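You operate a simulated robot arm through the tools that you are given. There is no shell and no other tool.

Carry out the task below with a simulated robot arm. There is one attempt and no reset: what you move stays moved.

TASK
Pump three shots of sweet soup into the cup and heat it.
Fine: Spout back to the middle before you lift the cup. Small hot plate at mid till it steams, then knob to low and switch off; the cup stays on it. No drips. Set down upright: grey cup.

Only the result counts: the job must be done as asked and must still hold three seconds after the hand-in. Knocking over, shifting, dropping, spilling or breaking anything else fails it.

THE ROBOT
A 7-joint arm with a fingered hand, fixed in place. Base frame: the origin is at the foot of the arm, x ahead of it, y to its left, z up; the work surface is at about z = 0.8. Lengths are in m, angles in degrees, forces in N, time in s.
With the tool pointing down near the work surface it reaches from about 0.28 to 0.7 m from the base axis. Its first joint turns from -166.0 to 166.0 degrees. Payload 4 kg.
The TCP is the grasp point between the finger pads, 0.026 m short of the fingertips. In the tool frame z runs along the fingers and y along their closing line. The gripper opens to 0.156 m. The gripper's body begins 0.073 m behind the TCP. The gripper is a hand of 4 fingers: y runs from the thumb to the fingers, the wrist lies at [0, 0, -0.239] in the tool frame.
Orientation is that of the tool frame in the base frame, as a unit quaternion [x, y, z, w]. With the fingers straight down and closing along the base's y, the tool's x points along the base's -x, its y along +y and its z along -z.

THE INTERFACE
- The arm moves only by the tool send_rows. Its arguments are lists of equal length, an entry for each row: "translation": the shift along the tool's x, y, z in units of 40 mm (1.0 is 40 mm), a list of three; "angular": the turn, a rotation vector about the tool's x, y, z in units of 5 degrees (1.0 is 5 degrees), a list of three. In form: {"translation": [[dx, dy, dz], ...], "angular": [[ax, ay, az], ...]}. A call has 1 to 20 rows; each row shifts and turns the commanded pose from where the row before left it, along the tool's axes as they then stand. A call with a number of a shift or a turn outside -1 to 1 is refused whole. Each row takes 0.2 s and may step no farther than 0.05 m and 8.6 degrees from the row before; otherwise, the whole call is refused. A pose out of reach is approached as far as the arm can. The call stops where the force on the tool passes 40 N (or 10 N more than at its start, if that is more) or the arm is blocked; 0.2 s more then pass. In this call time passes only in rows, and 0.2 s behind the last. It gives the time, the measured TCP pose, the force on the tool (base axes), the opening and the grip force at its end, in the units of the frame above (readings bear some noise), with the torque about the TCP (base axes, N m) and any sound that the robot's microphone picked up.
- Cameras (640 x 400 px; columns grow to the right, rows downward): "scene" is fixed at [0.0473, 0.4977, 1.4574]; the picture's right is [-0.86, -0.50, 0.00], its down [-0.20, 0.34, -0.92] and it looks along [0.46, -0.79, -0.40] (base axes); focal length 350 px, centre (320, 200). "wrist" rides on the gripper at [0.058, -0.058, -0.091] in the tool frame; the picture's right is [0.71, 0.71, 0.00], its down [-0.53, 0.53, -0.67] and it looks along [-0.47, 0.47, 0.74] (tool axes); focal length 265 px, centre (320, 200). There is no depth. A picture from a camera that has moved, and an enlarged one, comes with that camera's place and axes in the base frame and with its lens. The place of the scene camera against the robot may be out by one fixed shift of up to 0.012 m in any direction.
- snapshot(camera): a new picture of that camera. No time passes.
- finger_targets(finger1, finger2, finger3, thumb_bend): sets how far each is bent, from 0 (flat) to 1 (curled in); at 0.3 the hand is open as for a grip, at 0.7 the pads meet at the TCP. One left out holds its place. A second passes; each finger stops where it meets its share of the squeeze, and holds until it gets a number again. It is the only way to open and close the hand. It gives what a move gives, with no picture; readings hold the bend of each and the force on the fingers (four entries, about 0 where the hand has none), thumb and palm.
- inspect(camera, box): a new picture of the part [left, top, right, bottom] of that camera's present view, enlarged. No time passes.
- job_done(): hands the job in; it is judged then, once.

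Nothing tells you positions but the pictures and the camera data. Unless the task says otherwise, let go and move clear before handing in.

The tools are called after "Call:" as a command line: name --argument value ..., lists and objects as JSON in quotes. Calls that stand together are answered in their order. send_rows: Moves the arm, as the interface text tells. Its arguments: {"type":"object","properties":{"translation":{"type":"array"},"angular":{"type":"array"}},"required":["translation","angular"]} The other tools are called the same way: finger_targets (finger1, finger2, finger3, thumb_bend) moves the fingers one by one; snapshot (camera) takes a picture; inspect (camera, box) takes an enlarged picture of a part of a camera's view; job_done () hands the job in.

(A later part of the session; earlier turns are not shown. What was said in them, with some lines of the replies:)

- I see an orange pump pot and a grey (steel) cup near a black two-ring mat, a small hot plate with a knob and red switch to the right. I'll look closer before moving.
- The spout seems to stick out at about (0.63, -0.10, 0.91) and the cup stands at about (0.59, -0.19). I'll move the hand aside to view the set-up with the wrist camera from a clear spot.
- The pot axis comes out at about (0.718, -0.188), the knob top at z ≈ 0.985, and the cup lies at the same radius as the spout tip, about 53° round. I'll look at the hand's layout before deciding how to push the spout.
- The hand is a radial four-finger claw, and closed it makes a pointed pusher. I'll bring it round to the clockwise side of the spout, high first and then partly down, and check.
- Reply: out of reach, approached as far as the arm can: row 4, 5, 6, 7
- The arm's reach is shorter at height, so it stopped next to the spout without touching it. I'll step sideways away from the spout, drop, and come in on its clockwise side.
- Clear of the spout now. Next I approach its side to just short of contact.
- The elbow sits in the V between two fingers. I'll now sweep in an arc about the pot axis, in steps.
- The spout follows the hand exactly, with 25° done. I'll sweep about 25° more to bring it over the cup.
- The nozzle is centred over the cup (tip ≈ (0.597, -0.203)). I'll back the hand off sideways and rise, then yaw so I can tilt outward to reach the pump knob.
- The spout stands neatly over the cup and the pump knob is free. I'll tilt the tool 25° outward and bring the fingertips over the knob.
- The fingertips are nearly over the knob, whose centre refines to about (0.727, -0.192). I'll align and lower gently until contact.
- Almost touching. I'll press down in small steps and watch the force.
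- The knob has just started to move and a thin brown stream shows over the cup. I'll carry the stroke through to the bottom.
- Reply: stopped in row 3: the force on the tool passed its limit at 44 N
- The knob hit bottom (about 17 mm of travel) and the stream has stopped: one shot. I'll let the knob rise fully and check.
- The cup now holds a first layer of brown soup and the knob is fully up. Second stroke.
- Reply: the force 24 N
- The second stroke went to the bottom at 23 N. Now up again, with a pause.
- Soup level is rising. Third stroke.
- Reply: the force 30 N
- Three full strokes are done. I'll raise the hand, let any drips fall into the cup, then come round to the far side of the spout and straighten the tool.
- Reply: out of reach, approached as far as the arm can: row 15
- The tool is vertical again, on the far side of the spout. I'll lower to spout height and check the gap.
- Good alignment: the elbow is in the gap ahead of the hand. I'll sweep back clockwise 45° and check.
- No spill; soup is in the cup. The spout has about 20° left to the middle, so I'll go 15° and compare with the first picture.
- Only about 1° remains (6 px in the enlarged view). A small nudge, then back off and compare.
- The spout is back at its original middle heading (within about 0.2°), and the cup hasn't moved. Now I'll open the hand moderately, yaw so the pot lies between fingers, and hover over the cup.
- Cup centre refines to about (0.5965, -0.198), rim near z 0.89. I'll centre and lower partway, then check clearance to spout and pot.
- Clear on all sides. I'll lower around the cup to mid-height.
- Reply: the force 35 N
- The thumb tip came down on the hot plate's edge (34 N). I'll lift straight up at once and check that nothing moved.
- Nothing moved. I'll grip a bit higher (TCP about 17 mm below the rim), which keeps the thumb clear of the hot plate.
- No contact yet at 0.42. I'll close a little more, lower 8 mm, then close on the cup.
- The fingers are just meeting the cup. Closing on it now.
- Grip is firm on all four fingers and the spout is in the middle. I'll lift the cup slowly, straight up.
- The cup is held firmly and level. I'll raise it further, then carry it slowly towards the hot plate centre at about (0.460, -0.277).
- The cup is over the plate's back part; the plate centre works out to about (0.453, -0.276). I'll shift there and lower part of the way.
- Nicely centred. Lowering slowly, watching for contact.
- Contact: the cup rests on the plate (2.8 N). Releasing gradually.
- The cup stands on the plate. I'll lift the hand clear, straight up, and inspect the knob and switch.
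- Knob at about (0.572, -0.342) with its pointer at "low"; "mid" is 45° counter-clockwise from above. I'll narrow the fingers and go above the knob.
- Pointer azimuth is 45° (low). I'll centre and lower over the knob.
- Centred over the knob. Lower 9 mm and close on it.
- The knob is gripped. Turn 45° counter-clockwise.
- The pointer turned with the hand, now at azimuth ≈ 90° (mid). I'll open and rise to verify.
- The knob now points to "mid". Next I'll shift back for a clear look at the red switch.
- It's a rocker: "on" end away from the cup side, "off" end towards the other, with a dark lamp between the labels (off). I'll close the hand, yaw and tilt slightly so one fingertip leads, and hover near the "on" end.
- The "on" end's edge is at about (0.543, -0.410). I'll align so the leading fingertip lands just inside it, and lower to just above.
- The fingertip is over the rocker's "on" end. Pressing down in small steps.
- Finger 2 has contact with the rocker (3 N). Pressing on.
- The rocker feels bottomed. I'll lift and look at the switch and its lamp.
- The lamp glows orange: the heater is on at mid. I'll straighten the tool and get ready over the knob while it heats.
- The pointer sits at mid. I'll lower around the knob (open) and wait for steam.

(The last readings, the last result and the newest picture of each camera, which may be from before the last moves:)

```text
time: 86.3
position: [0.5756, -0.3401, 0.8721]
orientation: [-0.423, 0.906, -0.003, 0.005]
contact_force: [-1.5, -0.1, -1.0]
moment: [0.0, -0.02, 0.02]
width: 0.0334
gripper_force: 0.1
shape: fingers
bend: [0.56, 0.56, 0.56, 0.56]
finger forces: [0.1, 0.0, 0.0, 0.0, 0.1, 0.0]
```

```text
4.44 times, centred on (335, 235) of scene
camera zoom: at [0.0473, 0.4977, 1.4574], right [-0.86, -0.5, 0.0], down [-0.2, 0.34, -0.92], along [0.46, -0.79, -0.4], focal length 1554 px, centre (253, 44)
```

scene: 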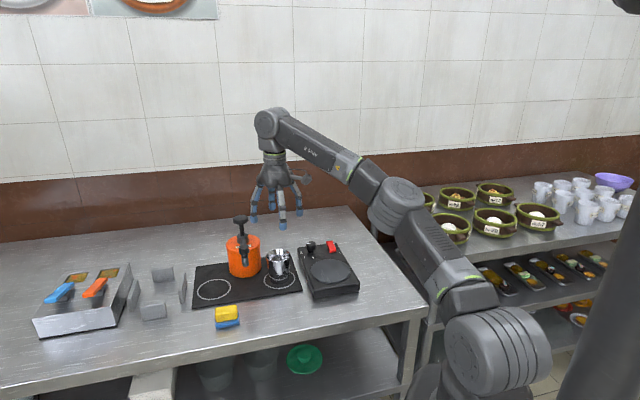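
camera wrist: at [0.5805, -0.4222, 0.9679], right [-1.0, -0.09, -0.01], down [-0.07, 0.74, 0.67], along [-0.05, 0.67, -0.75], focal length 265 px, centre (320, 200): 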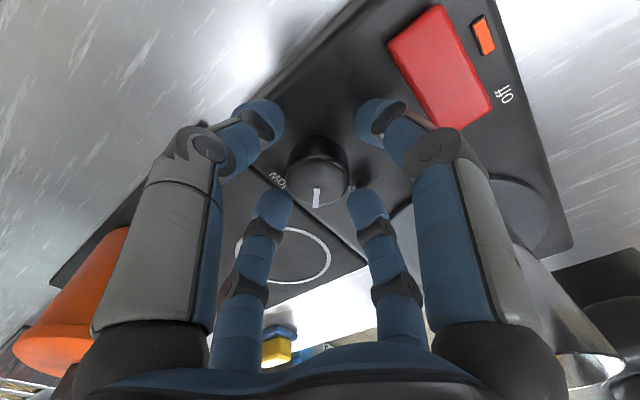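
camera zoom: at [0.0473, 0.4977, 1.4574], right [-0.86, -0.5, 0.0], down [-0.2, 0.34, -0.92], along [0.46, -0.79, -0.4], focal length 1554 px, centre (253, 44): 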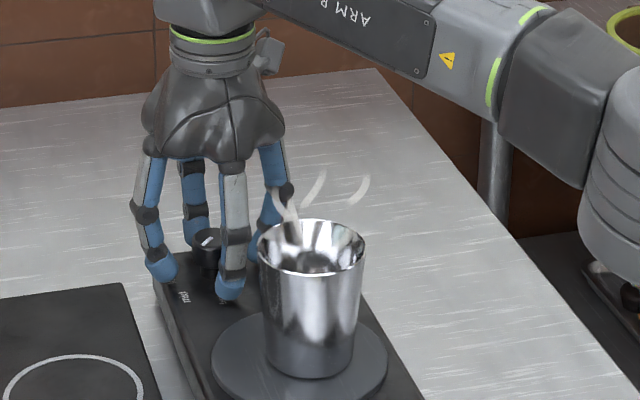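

Steam is rising from the cup. I'll grip the knob and turn it 45° clockwise to low right away.

Call:
finger_targets --finger1 0.68 --finger2 0.68 --finger3 0.68 --thumb_bend 0.68

Call:
send_rows --translation '[[0, 0, 0], [0, 0, 0], [0, 0, 0], [0, 0, 0], [0, 0, 0], [0, 0, 0], [0, 0, 0], [0, 0, 0], [0, 0, 0]]' --angular '[[0, 0, 1], [0, 0, 1], [0, 0, 1], [0, 0, 1], [0, 0, 1], [0, 0, 1], [0, 0, 1], [0, 0, 1], [0, 0, 1]]'

Call:
snapshot --camera "wrist"

Call:
inspect --camera "scene" --box '[290, 190, 370, 280]'

```text
time: 87.3
position: [0.5765, -0.3413, 0.8723]
orientation: [-0.422, 0.907, -0.003, 0.005]
contact_force: [3.1, -4.5, 0.8]
moment: [-0.07, -0.1, -0.01]
width: 0.017
gripper_force: 11.2
shape: fingers
bend: [0.63, 0.63, 0.63, 0.63]
finger forces: [5.0, 4.2, 4.5, 0.0, 8.2, 0.0]
```

```text
time: 89.3
position: [0.5759, -0.3421, 0.8724]
orientation: [-0.042, 0.999, -0.002, 0.006]
contact_force: [4.0, -6.9, 3.3]
moment: [-0.16, -0.1, 0.02]
width: 0.0163
gripper_force: 11.6
shape: fingers
bend: [0.63, 0.64, 0.63, 0.63]
finger forces: [4.5, 3.8, 5.7, 0.0, 9.0, 0.0]
```

```text
taken
camera wrist: at [0.5219, -0.403, 0.9634], right [-0.76, 0.65, -0.01], down [0.47, 0.57, 0.67], along [0.44, 0.51, -0.74], focal length 265 px, centre (320, 200)
```

wrist: 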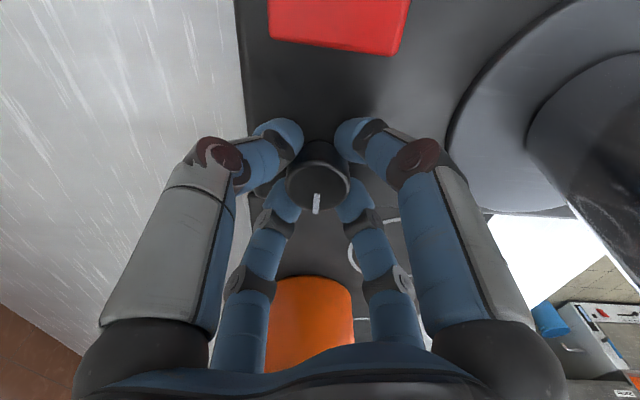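

```text
4.44 times, centred on (330, 235) of scene
camera zoom: at [0.0473, 0.4977, 1.4574], right [-0.86, -0.5, 0.0], down [-0.2, 0.34, -0.92], along [0.46, -0.79, -0.4], focal length 1554 px, centre (276, 44)
```

zoom: 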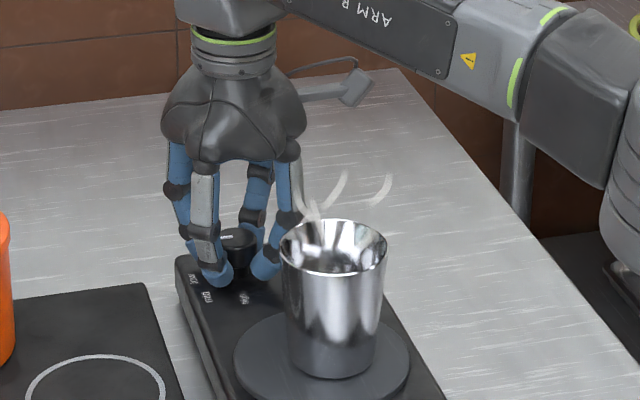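

The pointer went to low with the hand. Releasing and rising to verify.

Call:
finger_targets --finger1 0.57 --finger2 0.57 --finger3 0.57 --thumb_bend 0.57

Call:
send_rows --translation '[[0, 0, -0.4], [0, 0, -0.6], [0, 0, -0.6], [0, 0, -0.6]]' --angular '[[0, 0, 0], [0, 0, 0], [0, 0, 0], [0, 0, 0]]'

Call:
inspect --camera "wrist" --box '[260, 60, 380, 170]'

Call:
inspect --camera "scene" --box '[300, 235, 350, 270]'

```text
time: 90.3
position: [0.5757, -0.3411, 0.8726]
orientation: [-0.043, 0.999, -0.001, 0.006]
contact_force: [-0.3, 0.3, 0.5]
moment: [0.01, 0.01, 0.0]
width: 0.0335
gripper_force: 0.1
shape: fingers
bend: [0.56, 0.56, 0.56, 0.56]
finger forces: [0.0, 0.0, 0.1, 0.0, 0.0, 0.0]
```

```text
time: 91.3
position: [0.5758, -0.3411, 0.9599]
orientation: [-0.043, 0.999, 0.0, 0.005]
contact_force: [-0.5, 0.2, 0.1]
moment: [0.01, -0.01, 0.0]
width: 0.0334
gripper_force: 0.0
shape: fingers
bend: [0.56, 0.56, 0.56, 0.56]
finger forces: [0.1, 0.1, 0.0, 0.0, 0.0, 0.0]
```

```text
3.64 times, centred on (320, 115) of wrist
camera zoom: at [0.5213, -0.4026, 1.0515], right [-0.77, 0.64, -0.01], down [0.47, 0.57, 0.67], along [0.44, 0.51, -0.74], focal length 965 px, centre (320, 509)
```

zoom: 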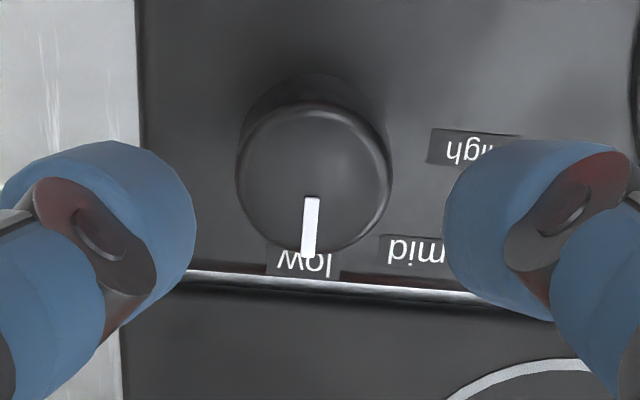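

```text
11.43 times, centred on (325, 252) of scene
camera zoom: at [0.0473, 0.4977, 1.4574], right [-0.86, -0.5, 0.0], down [-0.2, 0.34, -0.92], along [0.46, -0.79, -0.4], focal length 3997 px, centre (263, -400)
```

zoom: 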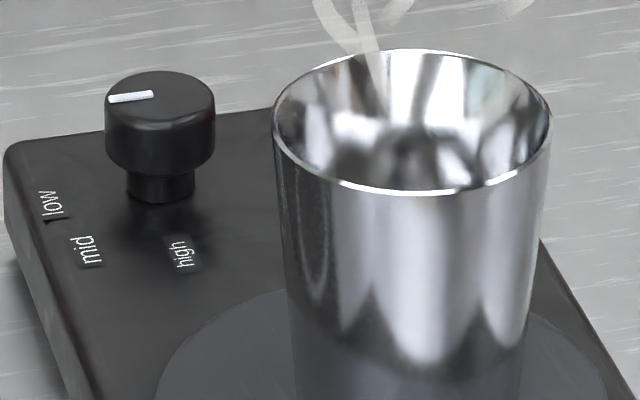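

The knob is exactly back at "low". Now the switch: close the hand, yaw, lean it away from the cup and go to the rocker's "off" end.

Call:
finger_targets --finger1 0.7 --finger2 0.7 --finger3 0.7 --thumb_bend 0.7

Call:
send_rows --translation '[[0, 0, 0], [0, 0, 0], [0, 0, 0], [0, 0, 0], [0, 0, 0], [0, 0, 0], [0, 0, 0], [0, 0, 0], [0, 0, 0], [0, 0, 0], [0, 0, 0], [0.335, -0.91, 0.313], [0.335, -0.91, 0.313]]' --angular '[[0, 0, 1], [0, 0, 1], [0, 0, 1], [0, 0, 1], [0, 0, 1], [0, 0, 1], [0, 0, 1], [0, 0, 1], [0, 0, 1], [0, 1, 0], [0, 1, 0], [0, 0, 0], [0, 0, 0]]'

Call:
snapshot --camera "wrist"

Call:
inspect --camera "scene" --box '[280, 190, 380, 290]'

```text
time: 92.3
position: [0.5754, -0.3402, 0.9604]
orientation: [-0.044, 0.999, -0.001, 0.006]
contact_force: [0.4, 0.2, 0.4]
moment: [-0.01, 0.0, 0.02]
width: 0.0
gripper_force: 0.0
shape: fingers
bend: [0.69, 0.69, 0.69, 0.69]
finger forces: [0.0, 0.1, 0.0, 0.0, 0.0, 0.0]
```

```text
time: 95.1
position: [0.5075, -0.3808, 0.9368]
orientation: [0.341, 0.939, 0.017, -0.035]
contact_force: [-0.6, 0.7, 0.6]
moment: [0.0, 0.02, -0.02]
width: 0.0
gripper_force: 0.1
shape: fingers
bend: [0.69, 0.69, 0.69, 0.69]
finger forces: [0.0, 0.0, 0.1, 0.0, 0.0, 0.1]
out of reach, approached as far as the arm can: row 11
```

```text
taken
camera wrist: at [0.4302, -0.3923, 1.0327], right [-0.09, 0.99, 0.06], down [0.78, 0.03, 0.63], along [0.62, 0.1, -0.77], focal length 265 px, centre (320, 200)
```

wrist: 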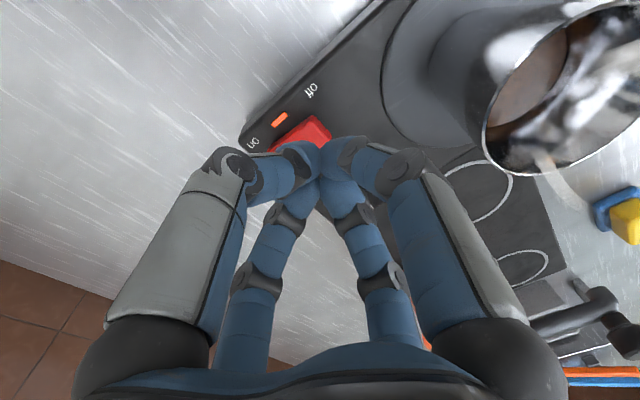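

```text
4.00 times, centred on (330, 240) of scene
camera zoom: at [0.0473, 0.4977, 1.4574], right [-0.86, -0.5, 0.0], down [-0.2, 0.34, -0.92], along [0.46, -0.79, -0.4], focal length 1399 px, centre (280, 40)
```

zoom: 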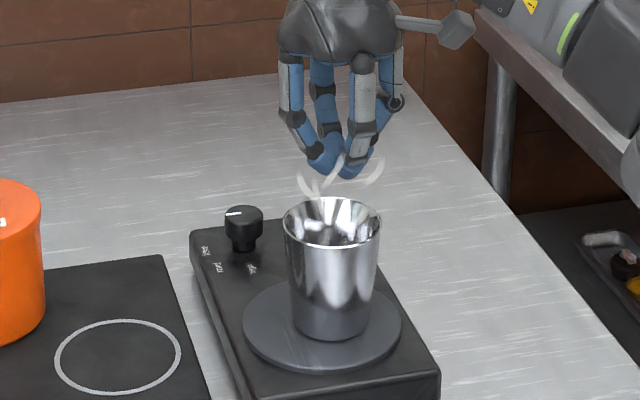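

Call:
send_rows --translation '[[0, 0, 0]]' --angular '[[0, 1, 0]]'

Call:
inspect --camera "wrist" --box '[220, 50, 400, 200]'

```text
time: 95.5
position: [0.5065, -0.3815, 0.9378]
orientation: [0.341, 0.937, 0.031, -0.076]
contact_force: [0.3, 0.0, -0.6]
moment: [0.01, 0.0, -0.01]
width: 0.0002
gripper_force: 0.0
shape: fingers
bend: [0.69, 0.69, 0.69, 0.69]
finger forces: [0.0, 0.1, 0.0, 0.0, 0.0, 0.0]
```

```text
2.67 times, centred on (310, 125) of wrist
camera zoom: at [0.4363, -0.3976, 1.0371], right [-0.08, 0.99, 0.12], down [0.82, 0.0, 0.58], along [0.57, 0.14, -0.81], focal length 708 px, centre (347, 400)
```

zoom: 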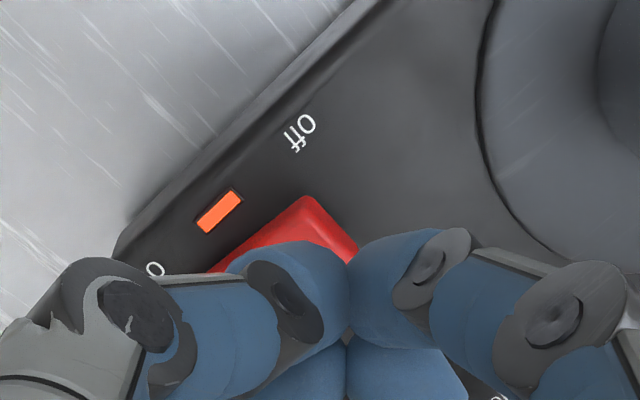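

The raised "off" end edge is at about (0.504, -0.375). Align and lower to just above it.

Call:
send_rows --translation '[[0.175, 0.067, 0.03], [-0.095, 0, 0.54], [-0.095, 0, 0.54]]' --angular '[[0, 0, 0], [0, 0, 0], [0, 0, 0]]'

Call:
snapshot --camera "wrist"

Call:
inspect --camera "scene" --box '[290, 190, 380, 280]'

```text
time: 96.3
position: [0.5025, -0.3719, 0.8914]
orientation: [0.341, 0.937, 0.031, -0.074]
contact_force: [-0.4, 0.1, 0.8]
moment: [0.0, -0.05, 0.03]
width: 0.0
gripper_force: 0.0
shape: fingers
bend: [0.69, 0.69, 0.69, 0.69]
finger forces: [0.1, 0.0, 0.0, 0.1, 0.0, 0.0]
```

```text
taken
camera wrist: at [0.4326, -0.3896, 0.9903], right [-0.08, 0.99, 0.12], down [0.82, 0.0, 0.58], along [0.57, 0.14, -0.81], focal length 265 px, centre (320, 200)
```

wrist: 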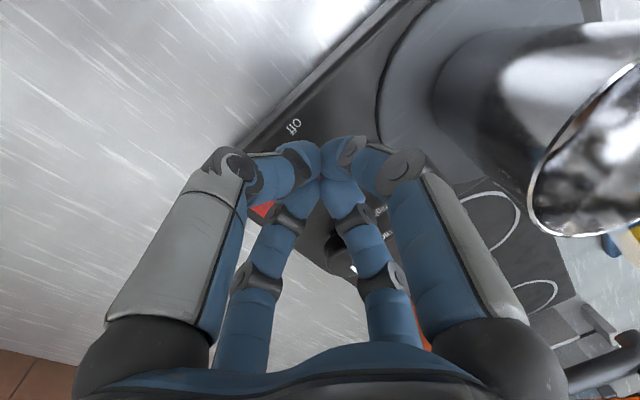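

```text
4.44 times, centred on (335, 235) of scene
camera zoom: at [0.0473, 0.4977, 1.4574], right [-0.86, -0.5, 0.0], down [-0.2, 0.34, -0.92], along [0.46, -0.79, -0.4], focal length 1554 px, centre (253, 44)
```

zoom: 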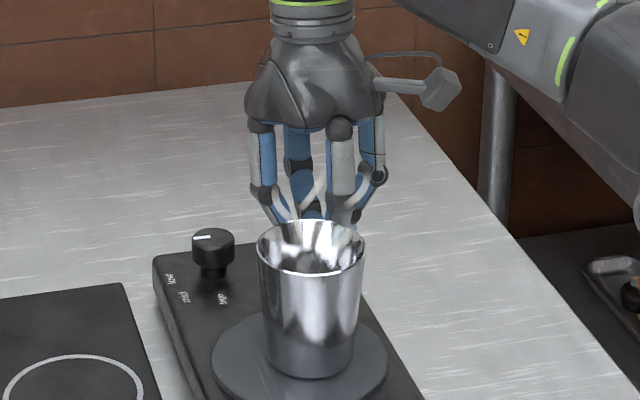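

Clear of the cup. Pressing the "off" end in small steps.

Call:
send_rows --translation '[[-0.013, 0, 0.074], [-0.013, 0, 0.074], [-0.013, 0, 0.074], [-0.013, 0, 0.074]]' --angular '[[0, 0, 0], [0, 0, 0], [0, 0, 0], [0, 0, 0]]'

Call:
inspect --camera "wrist" --box '[220, 80, 400, 230]'

```text
time: 97.3
position: [0.5029, -0.3733, 0.8814]
orientation: [0.342, 0.936, 0.031, -0.074]
contact_force: [-0.4, 0.6, 0.4]
moment: [0.0, -0.04, -0.03]
width: 0.0001
gripper_force: 0.1
shape: fingers
bend: [0.69, 0.69, 0.69, 0.69]
finger forces: [0.0, 0.1, 0.0, 0.0, 0.1, 0.0]
```

```text
2.67 times, centred on (310, 155) of wrist
camera zoom: at [0.4333, -0.3896, 0.9804], right [-0.08, 0.99, 0.12], down [0.82, 0.0, 0.58], along [0.57, 0.14, -0.81], focal length 708 px, centre (347, 320)
```

zoom: 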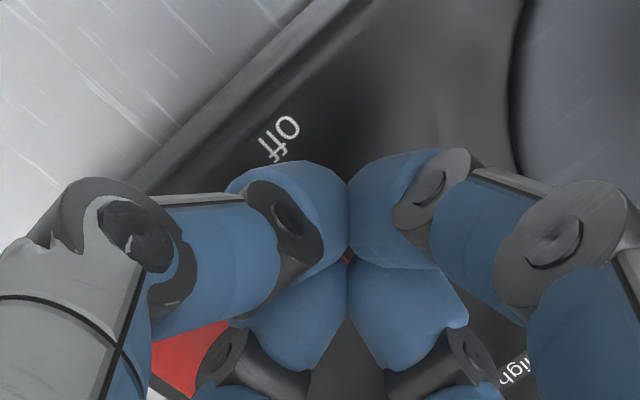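

Call:
send_rows --translation '[[-0.013, 0, 0.074], [-0.013, 0, 0.074], [-0.013, 0, 0.074]]' --angular '[[0, 0, 0], [0, 0, 0], [0, 0, 0]]'

Call:
inspect --camera "wrist" --box '[220, 80, 400, 230]'

```text
time: 98.1
position: [0.5047, -0.3724, 0.8732]
orientation: [0.342, 0.936, 0.032, -0.075]
contact_force: [0.3, -0.5, 8.9]
moment: [-0.06, 0.02, -0.03]
width: 0.0
gripper_force: 6.8
shape: fingers
bend: [0.69, 0.69, 0.71, 0.69]
finger forces: [0.0, 0.1, 13.3, 0.0, 0.0, 0.0]
```

```text
2.67 times, centred on (310, 155) of wrist
camera zoom: at [0.4335, -0.3896, 0.9723], right [-0.08, 0.99, 0.12], down [0.82, 0.0, 0.58], along [0.57, 0.14, -0.81], focal length 708 px, centre (347, 320)
```

zoom: 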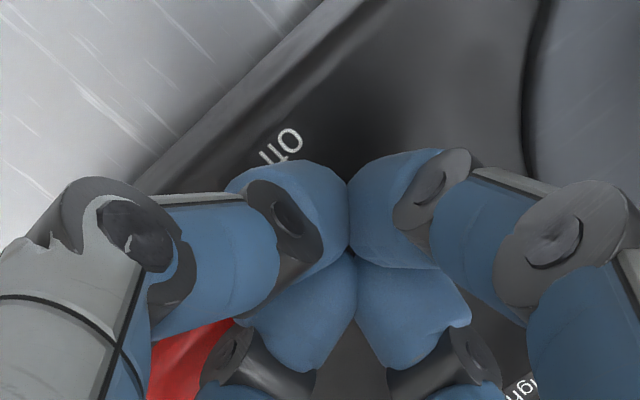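

Finger 3 is pressing the rocker (13 N). A little further.

Call:
send_rows --translation '[[-0.013, 0, 0.074], [-0.009, 0, 0.05]]' --angular '[[0, 0, 0], [0, 0, 0]]'

Call:
inspect --camera "wrist" --box '[220, 80, 400, 230]'

```text
time: 98.7
position: [0.5021, -0.3725, 0.869]
orientation: [0.341, 0.937, 0.031, -0.074]
contact_force: [-2.1, 0.2, 16.5]
moment: [-0.02, 0.02, 0.01]
width: 0.0002
gripper_force: 10.6
shape: fingers
bend: [0.69, 0.68, 0.72, 0.69]
finger forces: [0.0, 0.1, 20.7, 0.0, 0.0, 0.0]
```

```text
2.67 times, centred on (310, 155) of wrist
camera zoom: at [0.4322, -0.3889, 0.9671], right [-0.08, 0.99, 0.12], down [0.82, 0.0, 0.58], along [0.57, 0.14, -0.81], focal length 708 px, centre (347, 320)
```

zoom: 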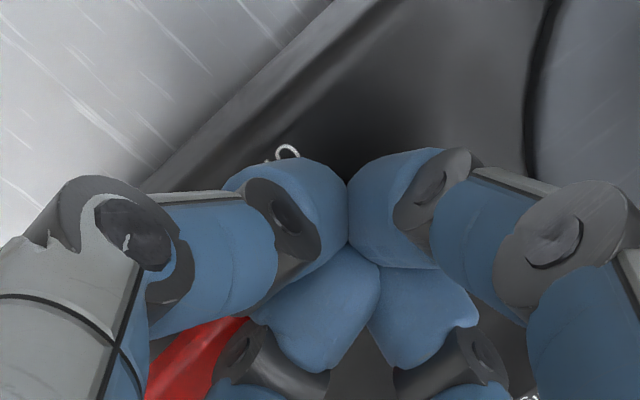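

Force has risen as at the bottom stop. Lift and look at the lamp.

Call:
send_rows --translation '[[0.044, 0, -0.246], [0.087, 0, -0.49], [0.13, 0, -0.74], [0.17, 0, -0.95]]' --angular '[[0, 0, 0], [0, 0, 0], [0, 0, 0], [0, 0, 0]]'

Call:
snapshot --camera "wrist"

Call:
inspect --camera "wrist" --box '[220, 50, 400, 200]'

Call:
inspect --camera "scene" --box '[290, 190, 380, 280]'

```text
time: 99.7
position: [0.4989, -0.3703, 0.9664]
orientation: [0.341, 0.936, 0.031, -0.076]
contact_force: [-0.2, 0.3, -0.1]
moment: [0.01, 0.03, -0.02]
width: 0.0002
gripper_force: 0.1
shape: fingers
bend: [0.69, 0.68, 0.71, 0.69]
finger forces: [0.1, 0.0, 0.0, 0.0, 0.0, 0.0]
```

```text
taken
camera wrist: at [0.4285, -0.3872, 1.0649], right [-0.08, 0.99, 0.12], down [0.82, 0.0, 0.58], along [0.57, 0.14, -0.81], focal length 265 px, centre (320, 200)
```

wrist: 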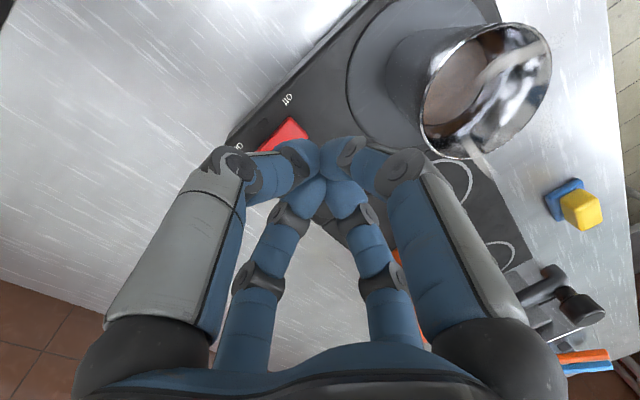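

```text
2.67 times, centred on (310, 125) of wrist
camera zoom: at [0.4285, -0.3872, 1.0649], right [-0.08, 0.99, 0.12], down [0.82, 0.0, 0.58], along [0.57, 0.14, -0.81], focal length 708 px, centre (347, 400)
```

zoom: 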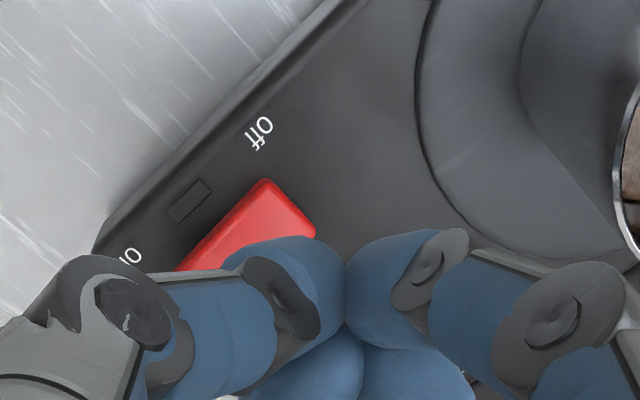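

```text
4.44 times, centred on (335, 235) of scene
camera zoom: at [0.0473, 0.4977, 1.4574], right [-0.86, -0.5, 0.0], down [-0.2, 0.34, -0.92], along [0.46, -0.79, -0.4], focal length 1554 px, centre (253, 44)
```

zoom: 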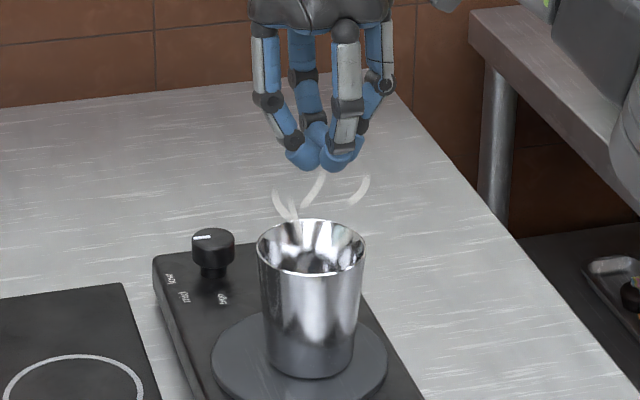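

The lamp is dark: heater off, knob low, cup steaming on the plate. I'll move the hand well clear and do a last check.

Call:
send_rows --translation '[[0.15, 0, -0.85], [0.15, 0, -0.85], [0.15, 0, -0.85]]' --angular '[[0, -0.9, 0], [0, -0.9, 0], [0, 0, 0]]'

Call:
snapshot --camera "scene"

Call:
inspect --camera "scene" --box '[180, 200, 380, 325]'

Call:
inspect --camera "scene" --box '[220, 205, 300, 255]'

Call:
snapshot --camera "wrist"

```text
time: 100.5
position: [0.4933, -0.3661, 1.0652]
orientation: [0.343, 0.939, 0.004, -0.003]
contact_force: [0.4, -0.2, -0.6]
moment: [0.02, 0.02, 0.0]
width: 0.0
gripper_force: 0.1
shape: fingers
bend: [0.69, 0.68, 0.71, 0.69]
finger forces: [0.1, 0.0, 0.0, 0.0, 0.0, 0.0]
```

```text
taken
```

scene: 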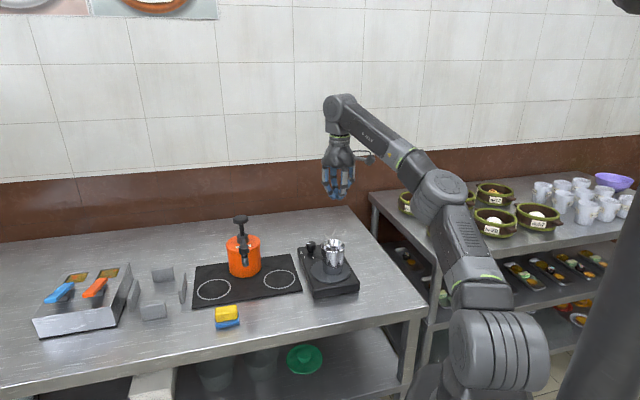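

```text
3.20 times, centred on (280, 262) of scene
camera zoom: at [0.0473, 0.4977, 1.4574], right [-0.86, -0.5, 0.0], down [-0.2, 0.34, -0.92], along [0.46, -0.79, -0.4], focal length 1119 px, centre (448, 0)
```

zoom: 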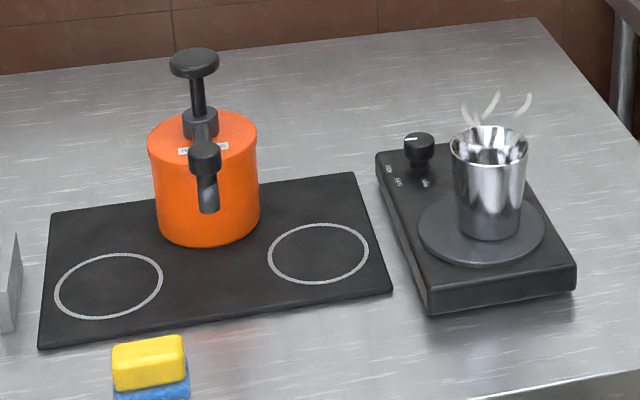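

```text
8.00 times, centred on (260, 230) of scene
camera zoom: at [0.0473, 0.4977, 1.4574], right [-0.86, -0.5, 0.0], down [-0.2, 0.34, -0.92], along [0.46, -0.79, -0.4], focal length 2798 px, centre (800, -40)
```

zoom: 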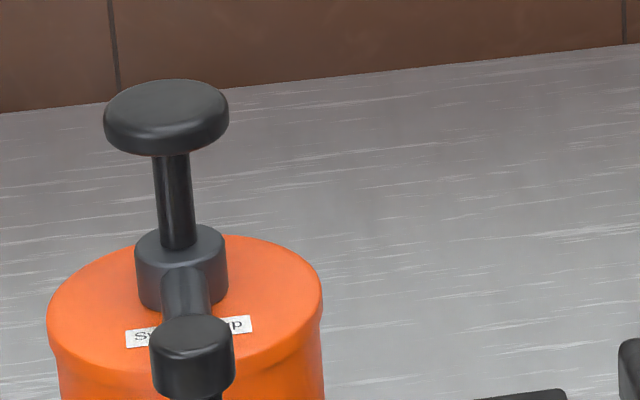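

```text
taken
camera wrist: at [0.4108, -0.3736, 1.1565], right [-0.09, 1.0, 0.01], down [0.74, 0.06, 0.67], along [0.67, 0.06, -0.74], focal length 265 px, centre (320, 200)
```

wrist: 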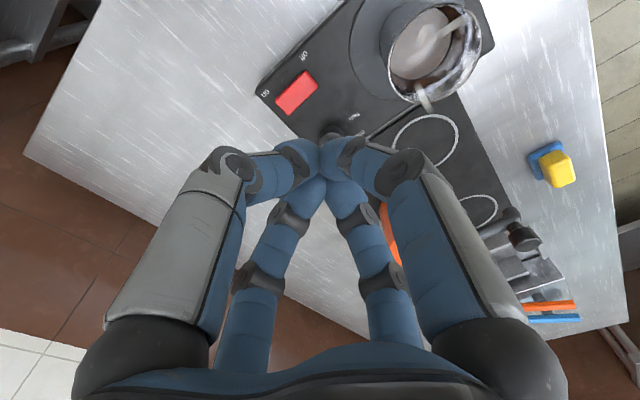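

The steaming grey cup stands upright on the small hot plate, with the knob on low and the switch lamp dark. The spout is back in the middle, I see no drips on the cooktop or table, nothing else has moved, and the hand is clear. Handing in.

Call:
job_done

```text
The job is handed in.
```

The soup job is finished and handed in. I haven't had a result back from the judging.

- **Soup:** I pumped three full strokes into the grey cup with the spout turned over it. I saw no drips on the cooktop or table.
- **Spout:** I turned it back to its starting (middle) position before lifting the cup. It matches the first picture to within about 0.2°.
- **Heating:** The small hot plate ran at mid until the cup steamed. I then turned the knob to low and switched it off, and the lamp is dark.
- **Cup:** It stands upright on the hot plate, and the hand is clear of it.

On my first try at the cup, the thumb pressed on the edge of the hot plate with about 34 N. I lifted off straight away, and the pictures afterwards show the hot plate had not moved.
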